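You operate a simulated robot arm through the tools that you are given. There is no shell and no other tool. Be economical: measure what you need, move in short steps, check, and stop when the job is done.

You are at the controls of a simulated robot arm. One attempt, no reset.

JOB
Put the black spacer block on the white spacer on the top of the trim bench.
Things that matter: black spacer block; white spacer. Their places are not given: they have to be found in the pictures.

It is judged by the outcome, as a careful person would: the job done as asked, and still so three seconds after it is handed in. It fails if anything else is knocked over, pushed out of place, dropped, spilled or broken.

ROBOT AND FRAMES
A 7-joint arm with a two-finger parallel gripper, fixed in place. Base frame: the origin is at the foot of the arm, x ahead of it, y to its left, z up; the work surface is at about z = 0. Lengths are in m, angles in degrees, forces in N, time in s.
With the tool pointing down near the work surface it reaches from about 0.22 to 0.58 m from the base axis. Its first joint turns from -66.0 to 66.0 degrees. Payload 2.5 kg.
The tool frame sits at the grasp point between the pads (the TCP): z along the fingers, y along the line on which they close. The tips reach 0.023 m beyond it. The gripper opens to 0.094 m. The fingers are 0.038 m wide and 0.01 m thick; the gripper's body (0.054 by 0.096 m) begins 0.039 m behind the TCP.
Orientation is told as [roll, pitch, yaw] about the base's x, y, z axes, in that order, counted from this pose: with the fingers straight down and closing along the base's y, the tool's x points along the base's -x, its y along +y and its z along -z.

CONTROLS
- The arm moves only by the tool step_arm. Its argument "increments" is a list that holds one entry, the list of rows, each a list of 7 numbers: the turn, a rotation vector about the base's x, y, z in degrees, then the shift along the base's x, y, z in m, then the gripper command, from -1 (fully open) to 1 (shut), values between in proportion. In form: [[[ax, ay, az, dx, dy, dz, jaw], ...]]. A call has 1 to 20 rows; each row shifts and turns the commanded pose from where the row before left it. Rows are played at 5 a second. More than 0.05 m and 8.6 degrees between two rows, or a gripper value outside its range, and nothing of the call is played. A pose out of reach is approached as far as the arm can. The call stops where the force on the tool passes 40 N (or 10 N more than at its start, if that is more) or the arm is blocked; 0.2 s more then pass. The fingers move at their own pace (about 0.108 m/s each) and stop on an object; they squeeze with about 34 N. The grip force told is the motor's: it shows also when the fingers shut on nothing. Time passes only in rows, and 0.2 s behind the last, so rows that do not move let the fingers close. It gives the time, the measured TCP pose, the force on the tool (base axes), the opening and the grip force at its end, in the units of the frame above (readings bear some noise), and new pictures: "show" is both (left out), scene, wrist or none.
- Cameras (640 x 400 px; columns grow to the right, rows downward): "scene" is fixed at [0.1415, -0.4398, 0.5283]; the picture's right is [0.47, -0.88, 0.00], its down [-0.62, -0.33, -0.71] and it looks along [0.62, 0.34, -0.71] (base axes); focal length 344 px, centre (320, 200). "wrist" rides on the gripper at [-0.039, 0, -0.044] in the tool frame; the picture's right is [0.00, -1.00, 0.00], its down [0.97, 0.00, -0.24] and it looks along [0.24, 0.00, 0.97] (tool axes); focal length 218 px, centre (320, 200).
- locate(camera, pixels): there is no depth. For up to 12 entries [column, row, z] of the newest picture of that camera ("zoom" is the newest enlarged one), the place [x, y] in the base frame at which the ray of that pixel passes the height z, good to about 0.002 m. It takes no simulated time.
- close_up(camera, box): a new picture of the part [left, top, right, bottom] of that camera's present view, enlarged. It takes no simulated time.
- job_done(): hands the job in; it is judged then, once.

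Go step by step. Measure first, check grasps and placings, and put right what went wrong. The budget is 60 turns and 120 pictures, counting those below and the enlarged ones. Unless the task says otherwise, let go and move clear before handing in, and close with one line.

The tools are called after "Call:" as a command line: name --argument value ..., lists and objects as JSON in quotes. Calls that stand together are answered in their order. step_arm: Moves the arm, as the interface text tells. Its arguments: {"type":"object","properties":{"increments":{"type":"array"},"show":{"type":"string","enum":["both","scene","wrist","none"]}},"required":["increments"]} The other tools are called the same way: locate (camera, pixels) gives the place at which the rays of pixels pass given heights; close_up (camera, box) takes an enlarged picture of a part of a camera's view; job_done () hands the job in.

At the start:

```text
t: 0.0
tool_pos: [0.3476, -0.2543, 0.3081]
tcp_rot: [0.0, 0.0, 0.0]
contact_force: [-0.5, -0.1, -0.6]
grip_width: 0.094
finger_force: 0.1
```

scene: 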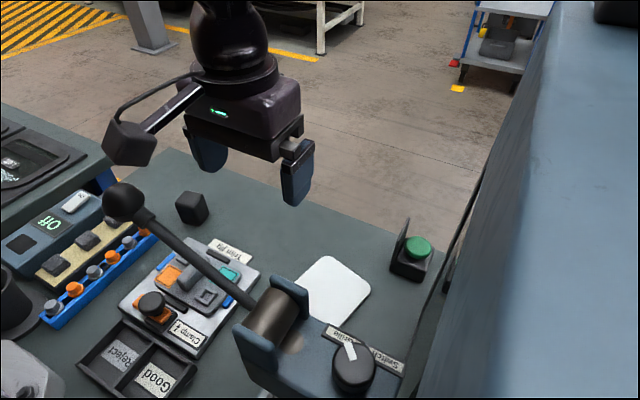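
wrist: 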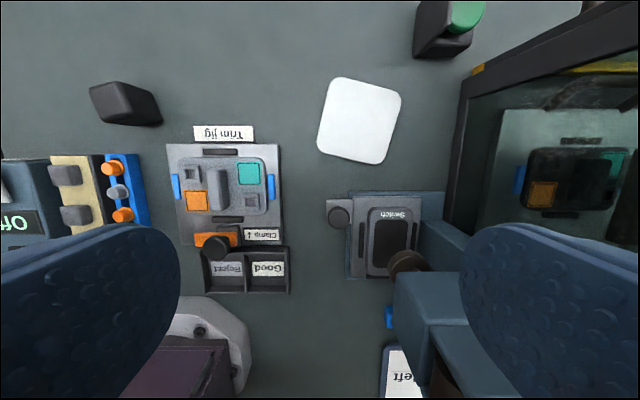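

The scene shows a black cube near (192,208), wrist (125,103), and a white rounded plate near (335,290), wrist (358,120). I'll enlarge both views to be sure.

Call:
close_up --camera "scene" --box '[150, 170, 450, 360]'

Call:
close_up --camera "wrist" --box '[60, 40, 440, 280]'

Call:
locate --camera "wrist" --pixels '[[90, 88, 0.03], [117, 82, 0.03], [132, 118, 0.03], [103, 122, 0.03], [162, 122, 0.0], [155, 95, 0.0], [335, 77, 0.0], [401, 95, 0.0], [385, 165, 0.0], [317, 148, 0.0]]'

Call:
locate --camera "scene" --pixels '[[176, 202, 0.03], [190, 191, 0.03], [206, 197, 0.03], [193, 208, 0.03], [194, 226, 0.0], [208, 215, 0.0], [178, 217, 0.0], [333, 290, 0.0]]'

```text
2.11 times, centred on (300, 265) of scene
```

zoom: 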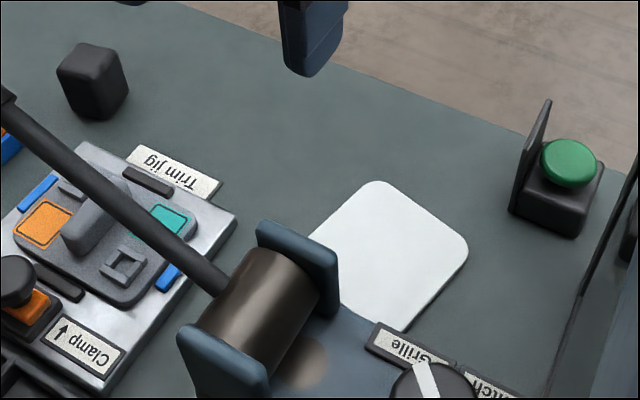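

```text
1.67 times, centred on (250, 160) of wrist
```

zoom: 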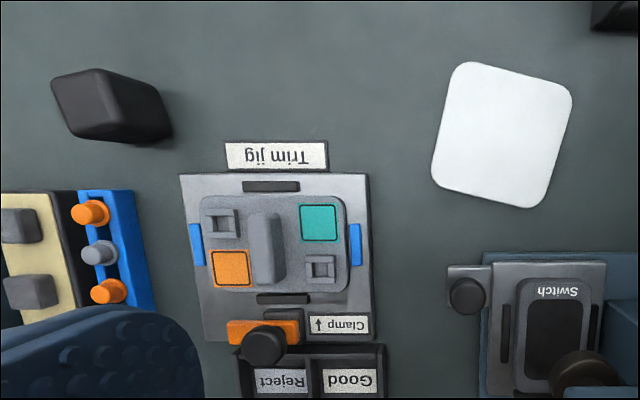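

```text
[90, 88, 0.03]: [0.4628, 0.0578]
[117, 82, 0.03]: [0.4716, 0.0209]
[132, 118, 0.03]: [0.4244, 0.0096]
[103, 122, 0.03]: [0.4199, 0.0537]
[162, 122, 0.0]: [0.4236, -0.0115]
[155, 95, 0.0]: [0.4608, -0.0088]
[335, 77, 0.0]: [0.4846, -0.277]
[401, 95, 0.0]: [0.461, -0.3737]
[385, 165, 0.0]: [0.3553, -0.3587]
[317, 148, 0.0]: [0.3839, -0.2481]
```

```text
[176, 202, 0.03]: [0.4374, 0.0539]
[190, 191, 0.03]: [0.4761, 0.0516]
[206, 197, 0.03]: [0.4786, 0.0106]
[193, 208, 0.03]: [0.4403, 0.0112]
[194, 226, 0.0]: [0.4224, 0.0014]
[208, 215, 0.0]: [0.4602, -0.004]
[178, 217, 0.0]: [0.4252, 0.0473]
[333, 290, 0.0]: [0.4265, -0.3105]
```

The black block is at about (0.443, 0.022) and the white spacer centre at about (0.42, -0.313). There is a lever with a ball in the scene, from (120,200) to (260,300), so I'll move forward first to stay clear of it. Then I'll go over the block and look again.

Call:
step_arm --increments '[[[0, 0, 0, 0.035, 0.0, 0, -1], [0, 0, 0, 0.02, 0.03, 0, -1], [0, 0, 0, 0, 0.045, 0, -1], [0, 0, 0, 0, 0.045, 0, -1], [0, 0, 0, 0, 0.045, 0, -1], [0, 0, 0, 0, 0.045, 0, -1], [0, 0, 0, 0, 0.04, 0, -1], [0, 0, 0, 0, 0, 0, -1]]]'

```text
t: 1.8
tool_pos: [0.4034, -0.0038, 0.3101]
tcp_rot: [0.0, -0.1, -0.1]
contact_force: [1.1, 0.7, 0.5]
grip_width: 0.0939
finger_force: 0.0
```

scene: 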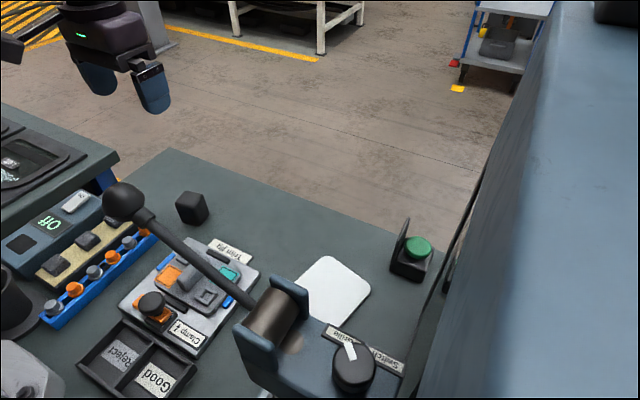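
wrist: 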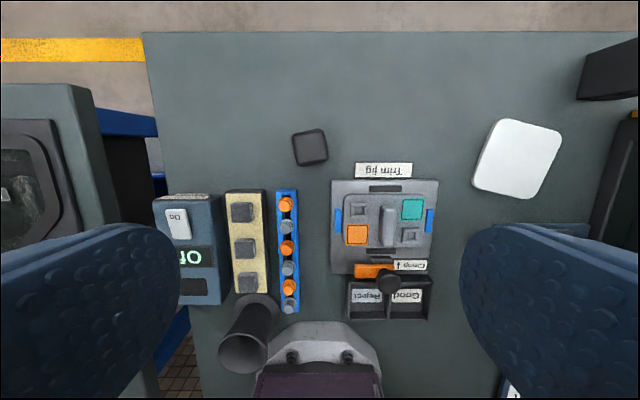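

The block is now almost straight ahead in the wrist view at (310,147), turned slightly. I'll enlarge it to measure.

Call:
close_up --camera "wrist" --box '[262, 117, 358, 177]'

Call:
close_up --camera "scene" --box '[160, 180, 224, 240]'

```text
6.67 times, centred on (310, 147) of wrist
```

zoom: 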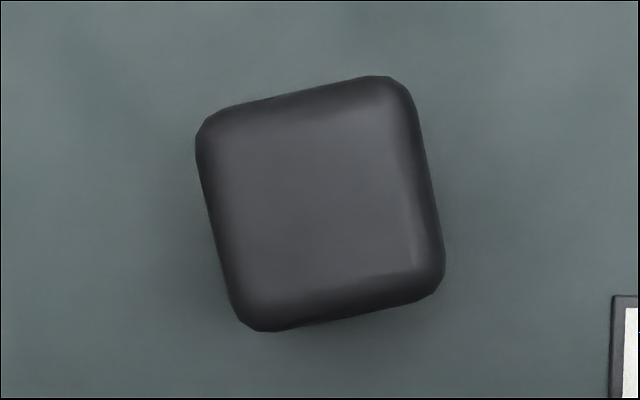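

```text
6.67 times, centred on (192, 210) of scene
```

zoom: 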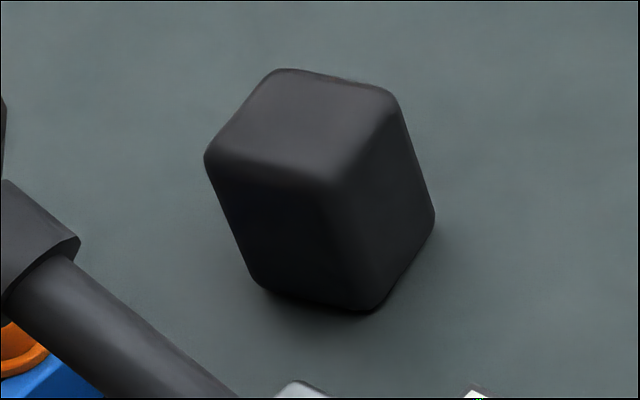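

The block is turned about +13.5° and its top centre is at wrist (310,147.5). I'll measure its height and size using both cameras.

Call:
locate --camera "wrist" --pixels '[[310, 147.5, 0.04], [310, 147.5, 0.05], [292, 136, 0.05], [320.8, 129, 0.05], [328, 158.5, 0.05], [298, 166, 0.05]]'

Call:
locate --camera "scene" --pixels '[[174.8, 203.7, 0.04], [174.8, 203.7, 0.05], [182.7, 222.7, 0.0], [195.5, 207.5, 0.04], [195.5, 207.5, 0.05], [200.5, 226.0, 0.0], [203.5, 194, 0.04], [203.5, 194, 0.05], [209, 213, 0.0], [186, 191, 0.04], [186, 191, 0.05]]'

```text
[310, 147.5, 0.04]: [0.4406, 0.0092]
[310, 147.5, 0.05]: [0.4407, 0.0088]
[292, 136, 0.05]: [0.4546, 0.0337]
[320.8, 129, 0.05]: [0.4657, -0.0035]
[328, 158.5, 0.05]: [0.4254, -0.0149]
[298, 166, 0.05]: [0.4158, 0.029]
```

```text
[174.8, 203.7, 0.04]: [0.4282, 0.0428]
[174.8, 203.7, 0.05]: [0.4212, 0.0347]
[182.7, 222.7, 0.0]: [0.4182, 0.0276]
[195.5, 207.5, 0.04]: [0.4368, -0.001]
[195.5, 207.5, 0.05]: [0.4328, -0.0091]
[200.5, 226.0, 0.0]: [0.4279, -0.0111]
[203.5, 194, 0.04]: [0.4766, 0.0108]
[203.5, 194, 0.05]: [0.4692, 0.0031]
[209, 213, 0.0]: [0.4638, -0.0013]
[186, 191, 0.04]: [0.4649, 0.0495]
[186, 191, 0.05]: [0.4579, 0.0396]
```

The block is about 0.04 m square and 0.055 m tall, centred at (0.441, 0.010) and yawed 13.5°. I'll align above it, descend partway and check.

Call:
step_arm --increments '[[[0, 0, 6.8, 0.02, 0.007, -0.035, -1], [0, 0, 6.8, 0.0176, 0.0068, -0.04, -1], [0, 0, 0, 0, 0, -0.045, -1], [0, 0, 0, 0, 0, -0.045, -1], [0, 0, 0, 0, 0, -0.025, -1], [0, 0, 0, 0, 0, 0, -1]]]'

```text
t: 3.2
tool_pos: [0.4413, 0.0109, 0.1182]
tcp_rot: [0.0, 0.1, 13.6]
contact_force: [0.1, 0.3, 0.3]
grip_width: 0.094
finger_force: 0.1
```

scene: 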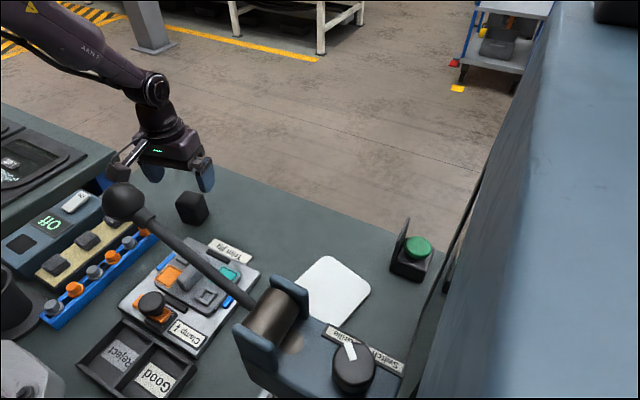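
wrist: 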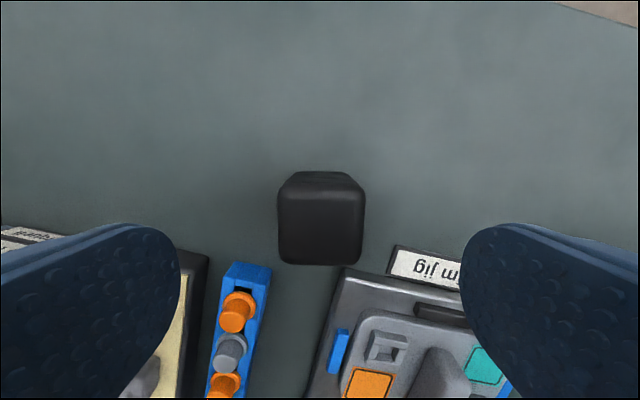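

The block sits centred and square between the fingers at (320,215), with the strip and label behind the fingers' path. I'll narrow the jaws a little, descend to the grasp height and close.

Call:
step_arm --increments '[[[0, 0, 0, 0, 0, -0.03, -0.55], [0, 0, 0, 0, 0, -0.03, -0.55], [0, 0, 0, 0, 0, -0.02, -0.55], [0, 0, 0, 0, 0, -0.006, -0.55], [0, 0, 0, 0, 0, 0, 1], [0, 0, 0, 0, 0, 0, 1], [0, 0, 0, 0, 0, 0, 1]]]'

```text
t: 4.8
tool_pos: [0.4394, 0.0112, 0.0324]
tcp_rot: [0.1, 0.0, 13.6]
contact_force: [0.1, 0.8, 0.3]
grip_width: 0.0447
finger_force: 33.8
```

scene: 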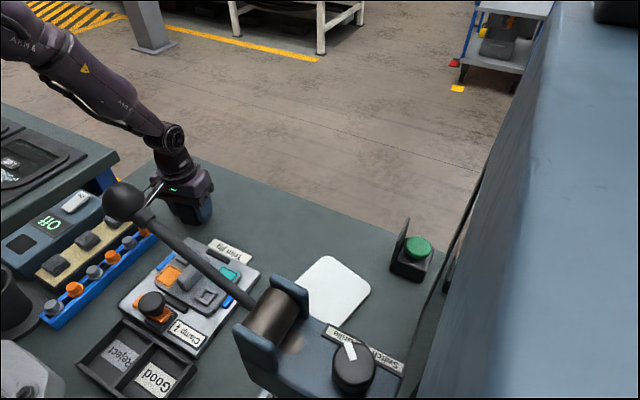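
wrist: 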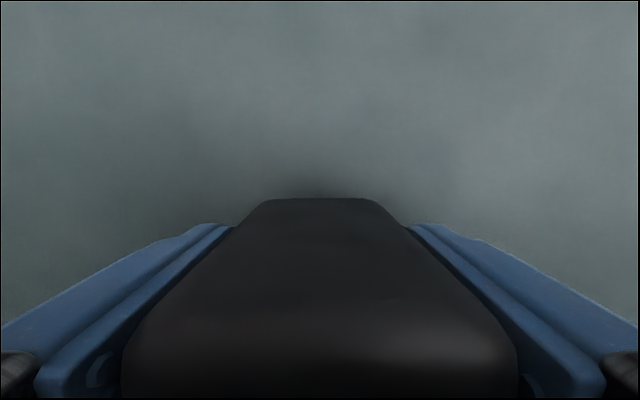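

The grip is good: opening 0.0447 at 33.8 N with the block between the pads. The lever and its ball at (122,200) stand tall, near the arm's path to the white spacer. So before swinging over I'll lift high and turn the wrist camera towards -y to locate them.

Call:
step_arm --increments '[[[0, 0, 0, 0, 0, 0.03, 1], [0, 0, 0, 0, 0, 0.045, 1], [0, 0, 0, 0, 0, 0.045, 1], [0, 0, -8, -0.01, 0, 0.045, 1], [0, 0, -8, -0.01, 0, 0.045, 1], [0, 0, -8, -0.01, 0, 0.045, 1], [0, 0, -8, -0.01, 0, 0.045, 1], [0, 0, -8, -0.01, 0, 0.045, 1], [0, 0, -8, -0.01, 0, 0.035, 1], [0, 0, -8, -0.01, 0, 0, 1], [0, 0, -8, -0.01, 0, 0, 1], [0, 0, -8, 0, 0, 0, 1], [0, 0, -8, 0, 0, 0, 1], [0, 0, -8, 0, 0, 0, 1], [0, 0, -8, 0, 0, 0, 1], [0, 0, -7.6, 0, 0, 0, 1], [0, 0, 0, 0, 0, 0, 1]]]'

```text
t: 8.4
tool_pos: [0.3596, 0.0107, 0.4117]
tcp_rot: [0.0, 0.0, -90.1]
contact_force: [-0.5, 0.1, -0.3]
grip_width: 0.0447
finger_force: 34.0
```

scene: 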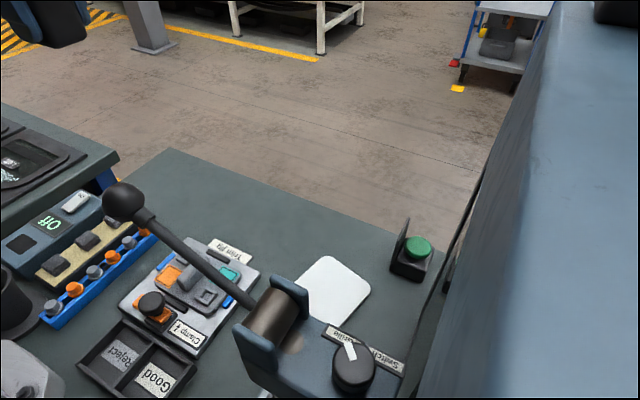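
wrist: 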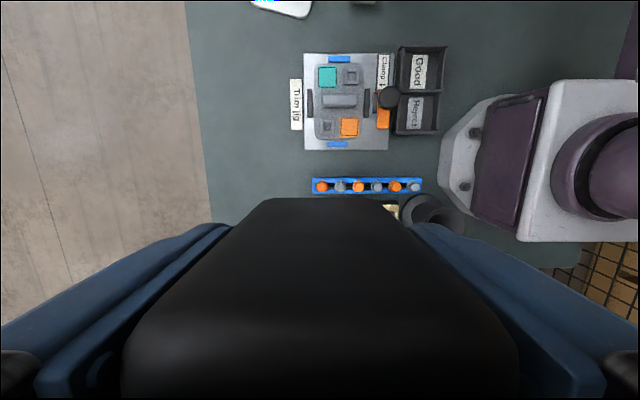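

The block is firmly held, and the wrist view now faces -y with the spacer at its top edge. I'll tilt the camera further towards -y to see the lever.

Call:
step_arm --increments '[[[-8, 0, 0, 0, 0, 0, 1], [-8, 0, 0, 0, 0, 0, 1], [-8, 0, 0, 0, 0, 0, 1], [-8, 0, 0, 0, 0, 0, 1], [0, 0, 0, 0, 0, 0, 1]]]' --show "wrist"

```text
t: 9.6
tool_pos: [0.3593, 0.0103, 0.4119]
tcp_rot: [0.0, -32.1, -90.0]
contact_force: [-0.2, 0.7, -0.5]
grip_width: 0.0446
finger_force: 34.1
```

wrist: 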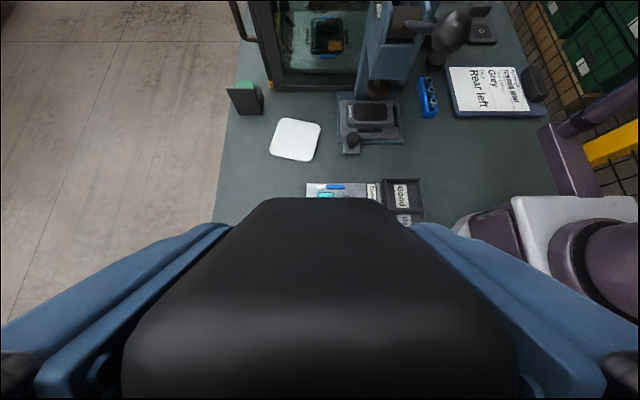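

Call:
close_up --camera "wrist" --box '[220, 0, 540, 200]'

Call:
locate --camera "wrist" --pixels '[[453, 30, 0.2], [453, 30, 0.25], [453, 30, 0.3], [453, 30, 0.35], [405, 25, 0.1], [405, 25, 0.15], [405, 25, 0.2], [405, 25, 0.25], [295, 140, 0.0]]'

Call:
locate --camera "scene" --pixels '[[122, 201, 0.2], [122, 201, 0.25], [122, 201, 0.3], [122, 201, 0.35], [122, 201, 0.4], [270, 315, 0.1], [270, 315, 0.15], [270, 315, 0.2], [270, 315, 0.25]]'

```text
2.00 times, centred on (380, 100) of wrist
```

zoom: 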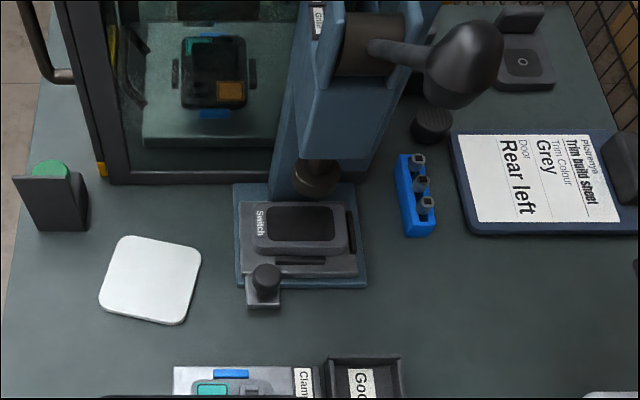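

```text
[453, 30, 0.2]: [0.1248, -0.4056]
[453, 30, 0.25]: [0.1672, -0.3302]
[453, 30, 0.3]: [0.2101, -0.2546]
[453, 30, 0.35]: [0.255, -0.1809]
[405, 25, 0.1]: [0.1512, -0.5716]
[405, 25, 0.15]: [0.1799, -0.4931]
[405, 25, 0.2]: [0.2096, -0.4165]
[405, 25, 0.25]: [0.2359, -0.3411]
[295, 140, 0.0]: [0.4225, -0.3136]
```

```text
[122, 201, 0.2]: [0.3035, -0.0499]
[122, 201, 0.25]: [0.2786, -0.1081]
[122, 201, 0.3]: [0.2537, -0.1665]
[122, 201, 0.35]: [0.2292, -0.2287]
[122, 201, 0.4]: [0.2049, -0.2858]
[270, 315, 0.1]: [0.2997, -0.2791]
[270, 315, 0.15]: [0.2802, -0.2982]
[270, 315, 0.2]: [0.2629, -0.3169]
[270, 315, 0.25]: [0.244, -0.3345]
```

The two views agree on the lever ball at about (0.238, -0.207, 0.33), which is right under where the forearm will pass for the spacer. The press head reaches to x≈0.29 at y<-0.30. I'll rehearse the same radius (0.523) and a low height over open bench at azimuth -10° to measure forearm clearance safely.

Call:
step_arm --increments '[[[8, 0, 0, 0, 0, 0, 1], [8, 0, 0, 0, 0, 0, 1], [8, 0, 0, 0, 0, 0, 1], [8, 0, 0, 0, 0, 0, 1], [0, 0, 7.6, 0.0155, -0.01, -0.01, 1], [0, 0, 7.6, 0.0155, -0.01, -0.01, 1], [0, 0, 7.6, 0.0155, -0.01, -0.02, 1], [0, 0, 7.6, 0.0155, -0.01, -0.03, 1], [0, 0, 7.6, 0.0155, -0.01, -0.03, 1], [0, 0, 7.6, 0.0155, -0.01, -0.03, 1], [0, 0, 7.6, 0.0155, -0.01, -0.03, 1], [0, 0, 7.6, 0.0155, -0.01, -0.03, 1], [0, 0, 7.6, 0.0155, -0.01, -0.03, 1], [0, 0, 7.6, 0.0155, -0.01, -0.03, 1], [0, 0, 0, 0, 0, -0.04, 1], [0, 0, 0, 0, 0, -0.03, 1], [0, 0, 0, 0, 0, -0.02, 1], [0, 0, 0, 0, 0, 0, 1]]]'

```text
t: 13.4
tool_pos: [0.5143, -0.0881, 0.0724]
tcp_rot: [0.1, -0.1, -14.0]
contact_force: [0.4, 0.3, 0.0]
grip_width: 0.0445
finger_force: 33.9
```

scene: 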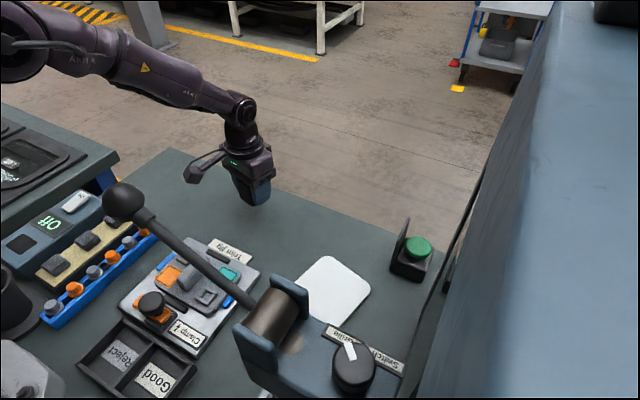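
wrist: 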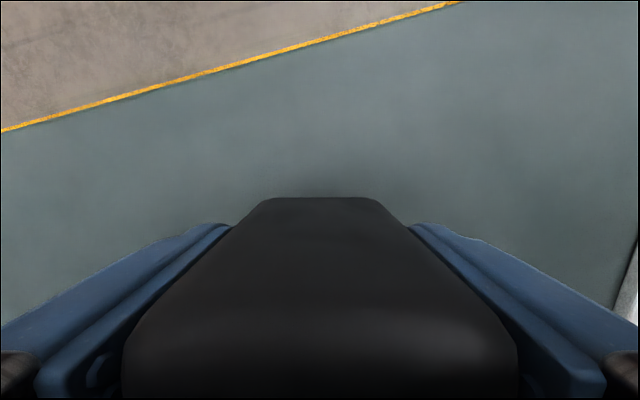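

The block is steady, and the forearm is visible from the wrist joint (240,107) back to the elbow near (20,45). I'll enlarge it to measure its underside above r≈0.315, where the ball would be.

Call:
close_up --camera "scene" --box '[0, 0, 280, 175]'

```text
2.29 times, centred on (140, 88) of scene
```

zoom: 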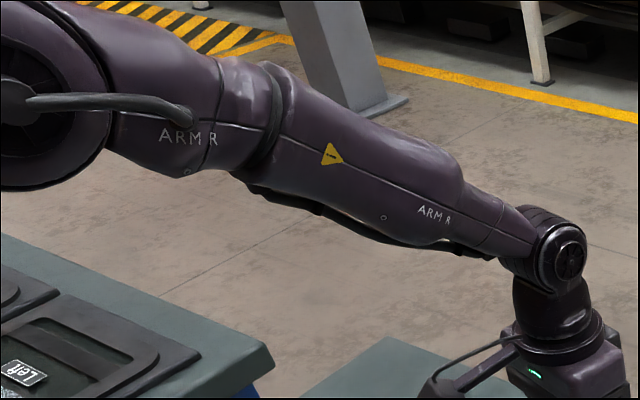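

The forearm's underside at r≈0.32 is only about 0.37 high here, and it would pass the ball's top (~0.35) with little margin once lowered. I'll set the block down here on the open bench and re-grip it higher, turned 90° and tilted 20°. That puts the wrist and forearm to the +y side of the ball.

Call:
step_arm --increments '[[[0, 0, 0, 0, 0, -0.025, 1], [0, 0, 0, 0, 0, -0.01, 1], [0, 0, 0, 0, 0, -0.004, 1], [0, 0, 0, 0, 0, -0.001, 1], [0, 0, 0, 0, 0, 0, 1]]]' --show "wrist"

```text
t: 14.6
tool_pos: [0.5159, -0.0892, 0.0329]
tcp_rot: [-0.1, -0.1, -14.0]
contact_force: [0.3, -0.4, -1.0]
grip_width: 0.0448
finger_force: 33.9
```

wrist: 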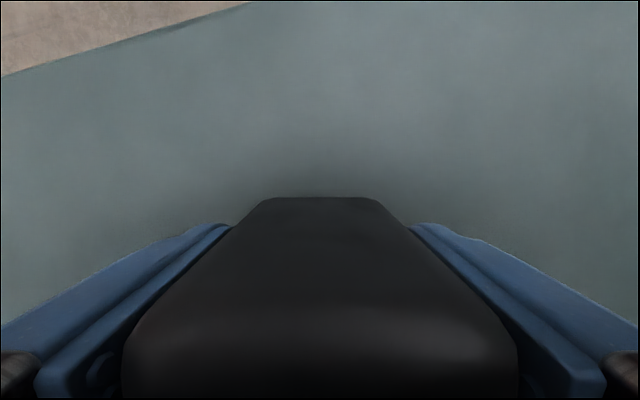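

The block bottom is back at its resting height (TCP 0.0329 against 0.0324 when grasped). I'll lower the last half millimetre, open, rise clear and turn 90°.

Call:
step_arm --increments '[[[0, 0, 0, 0, 0, -0.001, 1], [0, 0, 0, 0, 0, 0, -0.3], [0, 0, 0, 0, 0, 0, -0.6], [0, 0, 0, 0, 0, 0.03, -0.6], [0, 0, 0, 0, 0, 0.045, -1], [0, 0, 0, 0, 0, 0.045, -1], [0, 0, 7.5, 0, 0, 0, -1], [0, 0, 7.5, 0, 0, 0, -1], [0, 0, 7.5, 0, 0, 0, -1], [0, 0, 7.5, 0, 0, 0, -1], [0, 0, 7.5, 0, 0, 0, -1], [0, 0, 7.5, 0, 0, 0, -1], [0, 0, 7.5, 0, 0, 0, -1], [0, 0, 7.5, 0, 0, 0, -1], [0, 0, 7.5, 0, 0, 0, -1], [0, 0, 7.5, 0, 0, 0, -1], [0, 0, 7.5, 0, 0, 0, -1], [0, 0, 7.5, 0, 0, 0, -1], [0, 0, 0, 0, 0, 0, -1]]]'

```text
t: 18.6
tool_pos: [0.514, -0.0878, 0.1513]
tcp_rot: [0.0, 0.0, 76.1]
contact_force: [0.3, -0.5, -0.2]
grip_width: 0.0941
finger_force: 0.1
```

scene: 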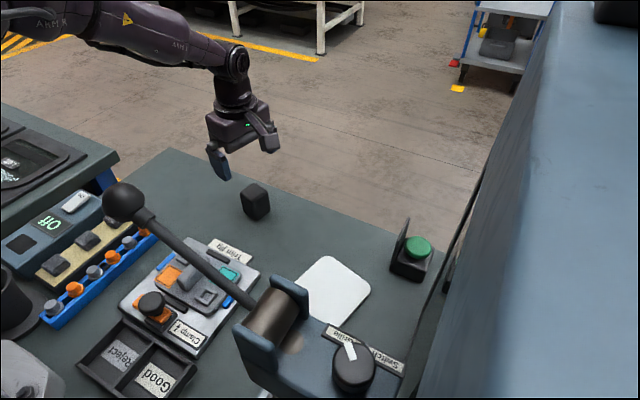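
wrist: 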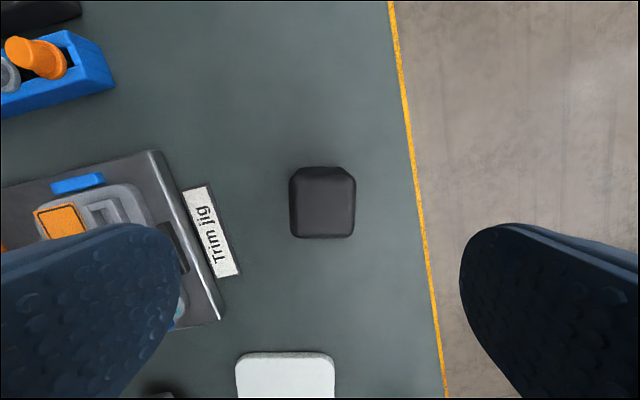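

The block stands upright and centred at (322,200) in the wrist view. I'll tilt 20° about the closing axis, so the wrist goes to +y, then descend to TCP z≈0.043 and close.

Call:
step_arm --increments '[[[-6.47, 1.61, 0, 0, 0, 0, -0.7], [-6.47, 1.61, 0, 0, 0, 0, -0.7], [-6.47, 1.61, 0, 0, 0, 0, -0.7], [0, 0, 0, 0, 0, -0.04, -0.7], [0, 0, 0, 0, 0, -0.01, -0.7], [0, 0, 0, 0, 0, 0, -0.7]]]'

```text
t: 20.0
tool_pos: [0.5153, -0.0898, 0.1017]
tcp_rot: [-0.1, 19.9, 76.0]
contact_force: [0.1, 0.5, 0.3]
grip_width: 0.0799
finger_force: 0.1
```

scene: 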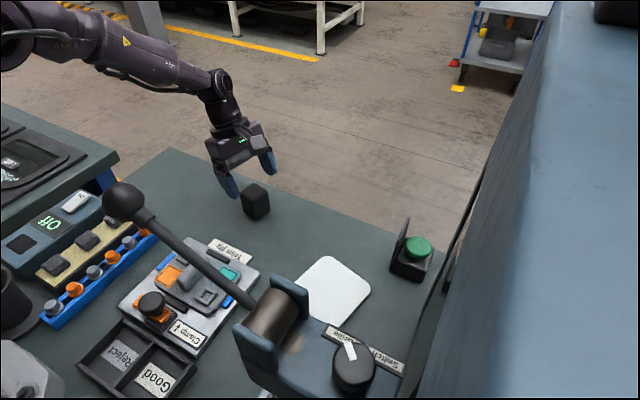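
wrist: 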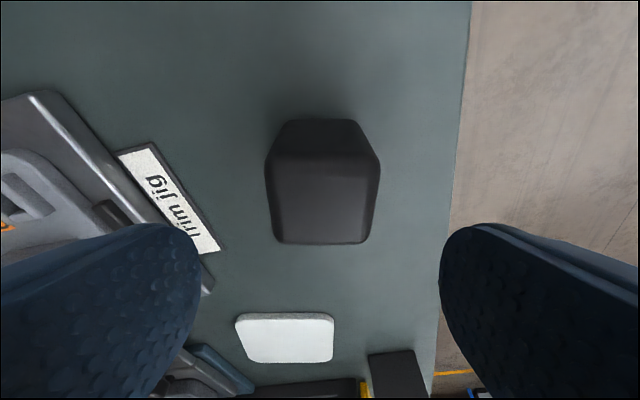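

The tilt is as planned and the block is between the fingers. I'll descend to z≈0.043 and close.

Call:
step_arm --increments '[[[0, 0, 0, 0, 0, -0.03, -0.7], [0, 0, 0, 0, 0, -0.02, -0.7], [0, 0, 0, 0, 0, -0.008, -0.7], [0, 0, 0, 0, 0, 0, 1], [0, 0, 0, 0, 0, 0, 1], [0, 0, 0, 0, 0, 0, 1]]]'

```text
t: 21.4
tool_pos: [0.5156, -0.0883, 0.045]
tcp_rot: [0.0, 20.0, 75.9]
contact_force: [-0.1, 0.0, 0.3]
grip_width: 0.0447
finger_force: 34.5
```

scene: 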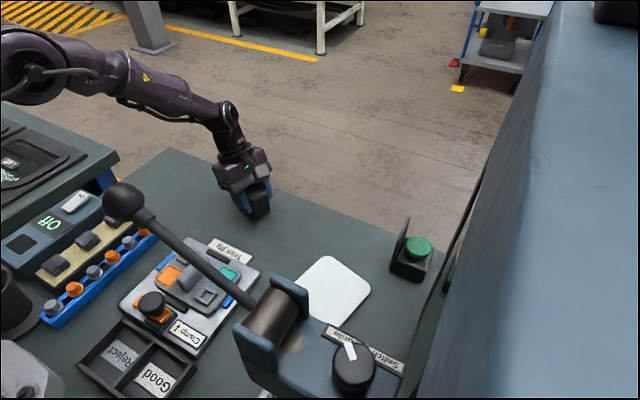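
wrist: 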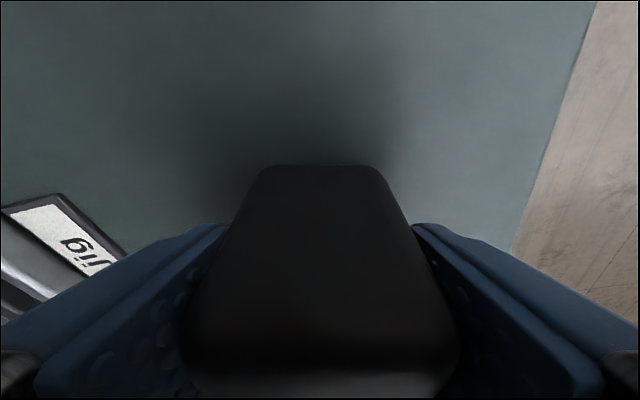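

The block is gripped (0.0447, 34.5 N) with the wrist offset to +y. I'll lift to about z=0.16 and swing above the spacer, slightly to its +y side, stopping there to check lever clearance.

Call:
step_arm --increments '[[[0, 0, 0, 0, 0, 0.02, 1], [0, 0, 0, 0, 0, 0.045, 1], [0, 0, 0, 0, 0, 0.045, 1], [0, 0, 0, -0.015, -0.0357, 0.01, 1], [0, 0, 0, -0.015, -0.0357, 0, 1], [0, 0, 0, -0.015, -0.0357, 0, 1], [0, 0, 0, -0.015, -0.0357, 0, 1], [0, 0, 0, -0.015, -0.0357, 0, 1], [0, 0, 0, -0.015, -0.0355, 0, 1], [0, 0, 0, 0, 0, 0, 1]]]'

```text
t: 23.6
tool_pos: [0.427, -0.3035, 0.1638]
tcp_rot: [-0.2, 20.0, 76.0]
contact_force: [0.3, 0.7, -1.7]
grip_width: 0.045
finger_force: 34.0
```

scene: 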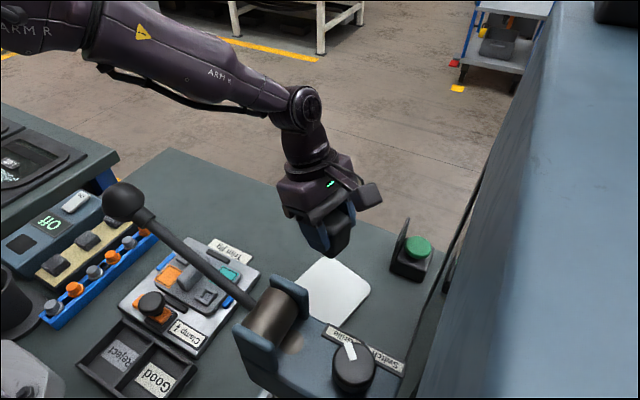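
wrist: 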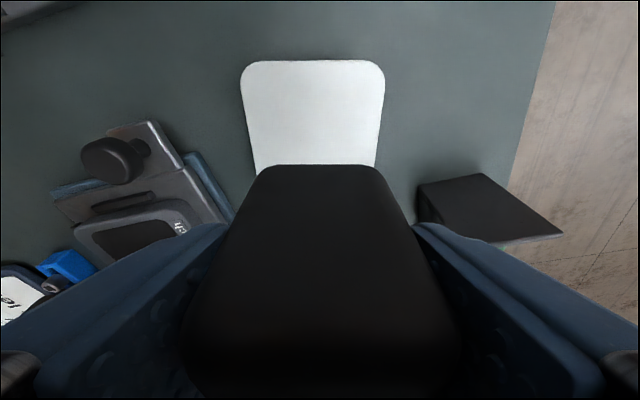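

The block hangs over the spacer, aligned with it in the wrist view (plate about 243–385, block about 320), and the forearm is well above the ball. I'll descend halfway and recheck.

Call:
step_arm --increments '[[[0, 0, 0, 0, 0, -0.03, 1], [0, 0, 0, 0, 0, -0.03, 1], [0, 0, 0, 0, 0, -0.02, 1], [0, 0, 0, 0, 0, 0, 1]]]' --show "both"

Call:
close_up --camera "scene" --box '[0, 0, 400, 250]'

```text
t: 24.6
tool_pos: [0.4263, -0.3054, 0.0825]
tcp_rot: [-0.1, 20.1, 76.1]
contact_force: [-0.4, 0.5, -0.6]
grip_width: 0.0444
finger_force: 33.9
```

scene: 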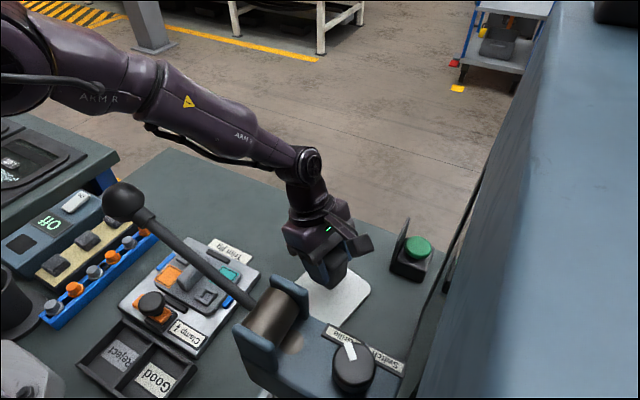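
wrist: 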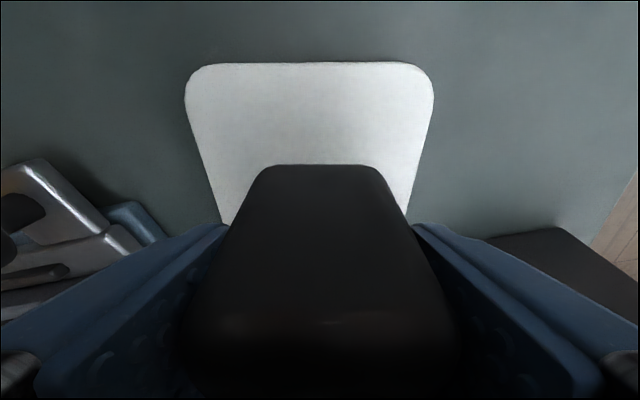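

```text
1.60 times, centred on (200, 125) of scene
```

zoom: 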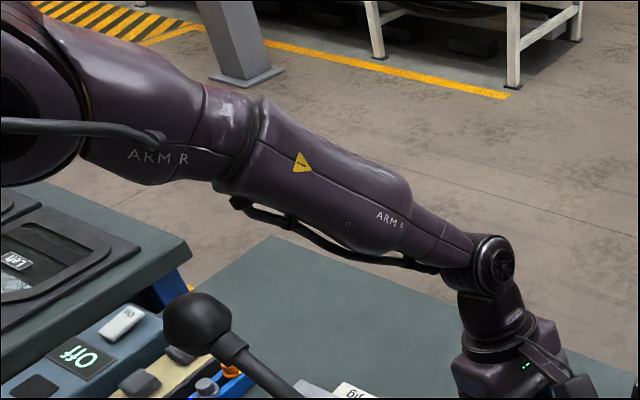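

In the scene the forearm's lower edge near row 115 stays well above the ball's top at (122,182), so there is no overlap and the lever is safe. I'll lower towards contact in finer steps.

Call:
step_arm --increments '[[[0, 0, 0, 0, 0, -0.015, 1], [0, 0, 0, 0, 0, -0.008, 1], [0, 0, 0, 0, 0, -0.004, 1], [0, 0, 0, 0, 0, 0, 1]]]'

Call:
close_up --camera "scene" --box '[250, 200, 410, 300]'

```text
t: 25.6
tool_pos: [0.4245, -0.3042, 0.0556]
tcp_rot: [0.0, 20.0, 76.1]
contact_force: [0.8, -0.3, -0.7]
grip_width: 0.0445
finger_force: 34.1
```

scene: 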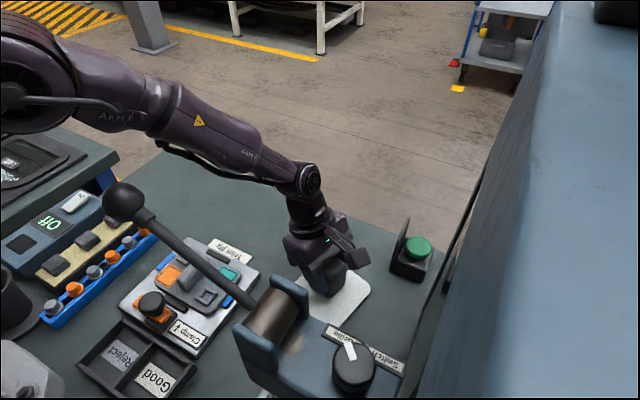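
wrist: 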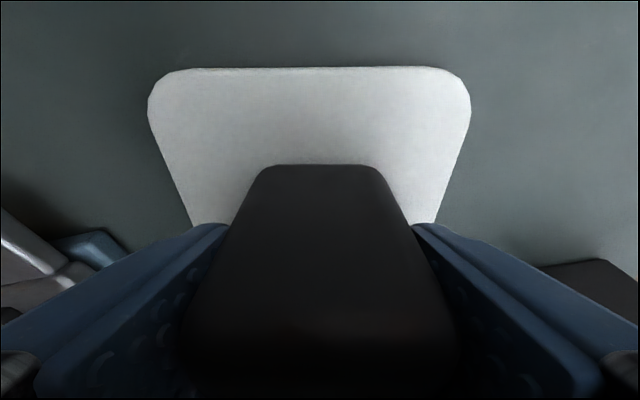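

```text
4.00 times, centred on (330, 250) of scene
```

zoom: 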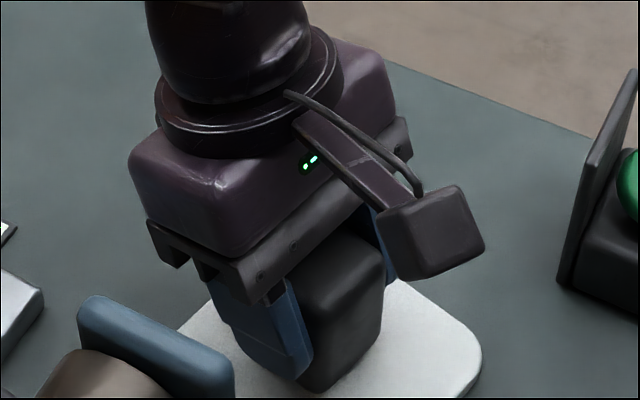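

The block is about 1 cm above the bench level, directly over the spacer, with no contact yet (force < 1 N). The forearm (row ~145) is still clear of the ball. I'll lower in 2 mm steps.

Call:
step_arm --increments '[[[0, 0, 0, 0, 0, -0.002, 1], [0, 0, 0, 0, 0, -0.002, 1], [0, 0, 0, 0, 0, 0, 1]]]' --show "none"

Call:
close_up --camera "scene" --box '[290, 250, 386, 310]'

```text
t: 26.4
tool_pos: [0.4243, -0.3037, 0.0524]
tcp_rot: [-0.1, 20.1, 75.9]
contact_force: [-4.4, 2.6, 15.5]
grip_width: 0.0444
finger_force: 33.4
```

```text
6.67 times, centred on (338, 280) of scene
```

zoom: 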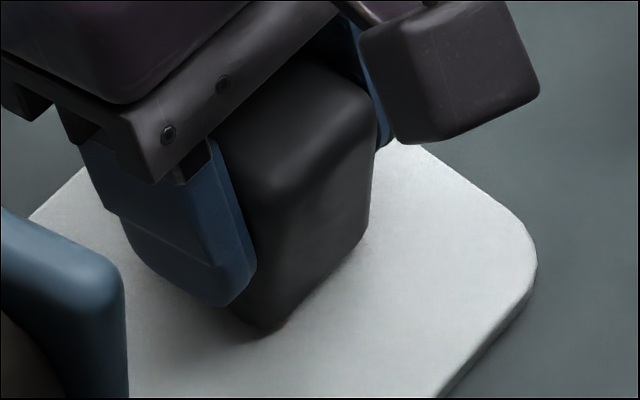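

The contact force rose to 15.5 N upward, so the block is resting on the spacer, which is about 8 mm thick. I'll ease off by 1 mm, open moderately and look.

Call:
step_arm --increments '[[[0, 0, 0, 0, 0, 0.001, 1], [0, 0, 0, 0, 0, 0, 0.0], [0, 0, 0, 0, 0, 0, -0.4], [0, 0, 0, 0, 0, 0, -0.6], [0, 0, 0, 0, 0, 0, -0.6]]]'

Call:
close_up --camera "scene" --box '[270, 220, 398, 300]'

```text
t: 27.6
tool_pos: [0.4242, -0.3025, 0.0525]
tcp_rot: [0.0, 20.1, 76.0]
contact_force: [-0.1, -0.3, -0.9]
grip_width: 0.0752
finger_force: 0.0
```

scene: 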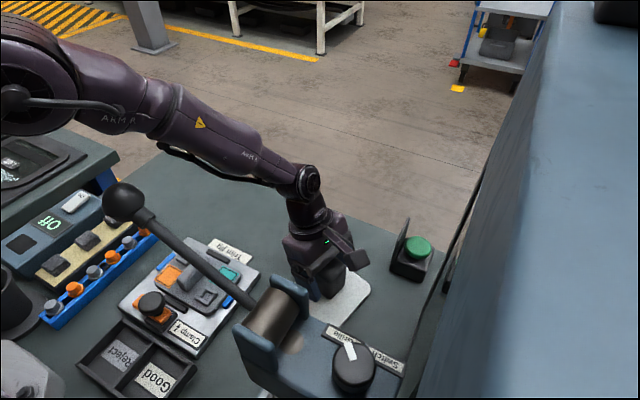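
wrist: 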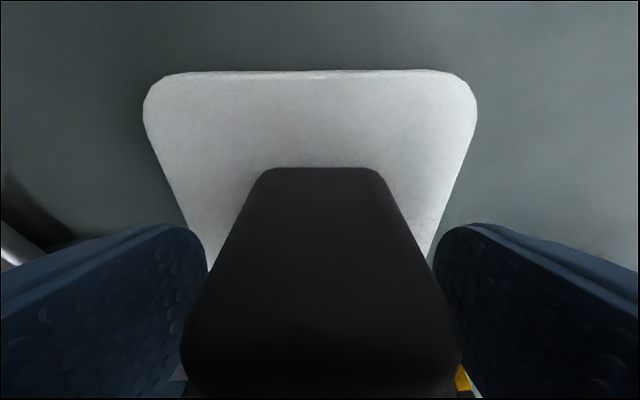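

```text
5.00 times, centred on (334, 260) of scene
```

zoom: 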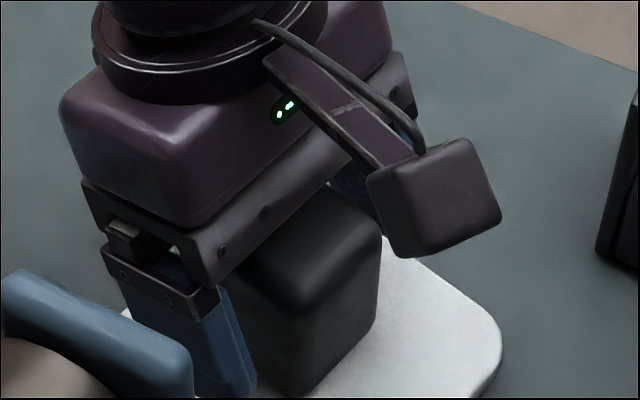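

The fingers are open at 0.075 and the block stands free on the spacer. I'll rise straight up and then back away in +x/+y.

Call:
step_arm --increments '[[[0, 0, 0, 0, 0, 0.02, -0.6], [0, 0, 0, 0, 0, 0.03, -0.6], [0, 0, 0, 0, 0, 0.045, -0.6], [0, 0, 0, 0, 0, 0.045, -0.6], [0, 0, 0, 0.01, 0.04, 0.02, -0.6], [0, 0, 0, 0.01, 0.045, 0, -0.6], [0, 0, 0, 0.01, 0.045, 0, -0.6], [0, 0, 0, 0.01, 0.045, 0, -0.6], [0, 0, 0, 0, 0, 0, -0.6], [0, 0, 0, 0, 0, 0, -0.6]]]'

Call:
close_up --camera "scene" --box '[250, 220, 410, 320]'

```text
t: 29.8
tool_pos: [0.4672, -0.1271, 0.2152]
tcp_rot: [0.1, 19.9, 76.0]
contact_force: [0.9, 0.7, 0.2]
grip_width: 0.0752
finger_force: 0.1
```

scene: 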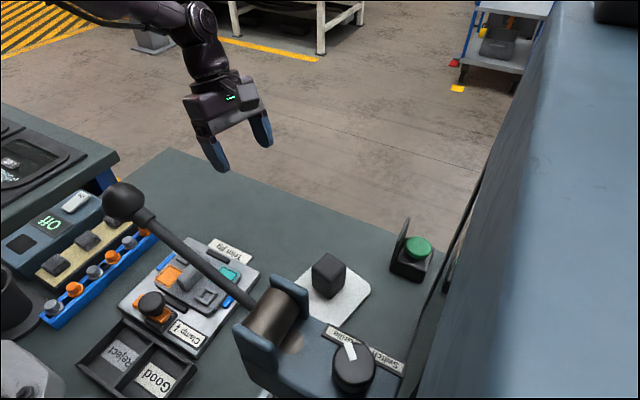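
wrist: 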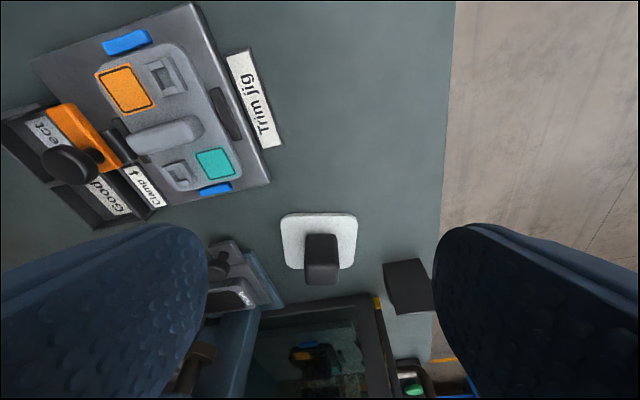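

```text
4.00 times, centred on (330, 270) of scene
```

zoom: 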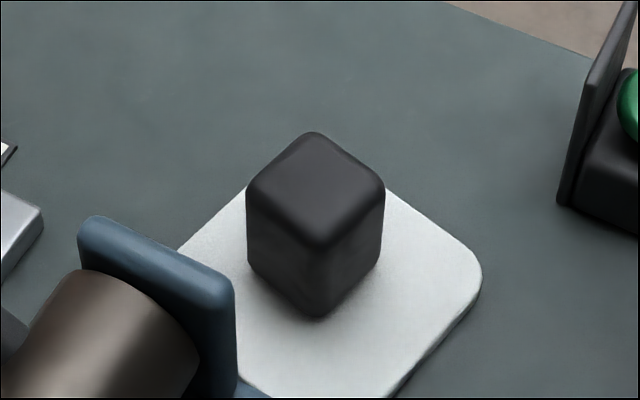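

The black block stands upright on the white spacer, well inside its edges. The lever ball is unmoved at (122,201), nothing else has shifted, and the arm is clear, so I'll hand it in.

Call:
job_done

```text
The job is handed in.
```

The black spacer block is standing upright on the white spacer, slightly off its centre; nothing else was moved, and the arm let go and moved clear before hand-in.
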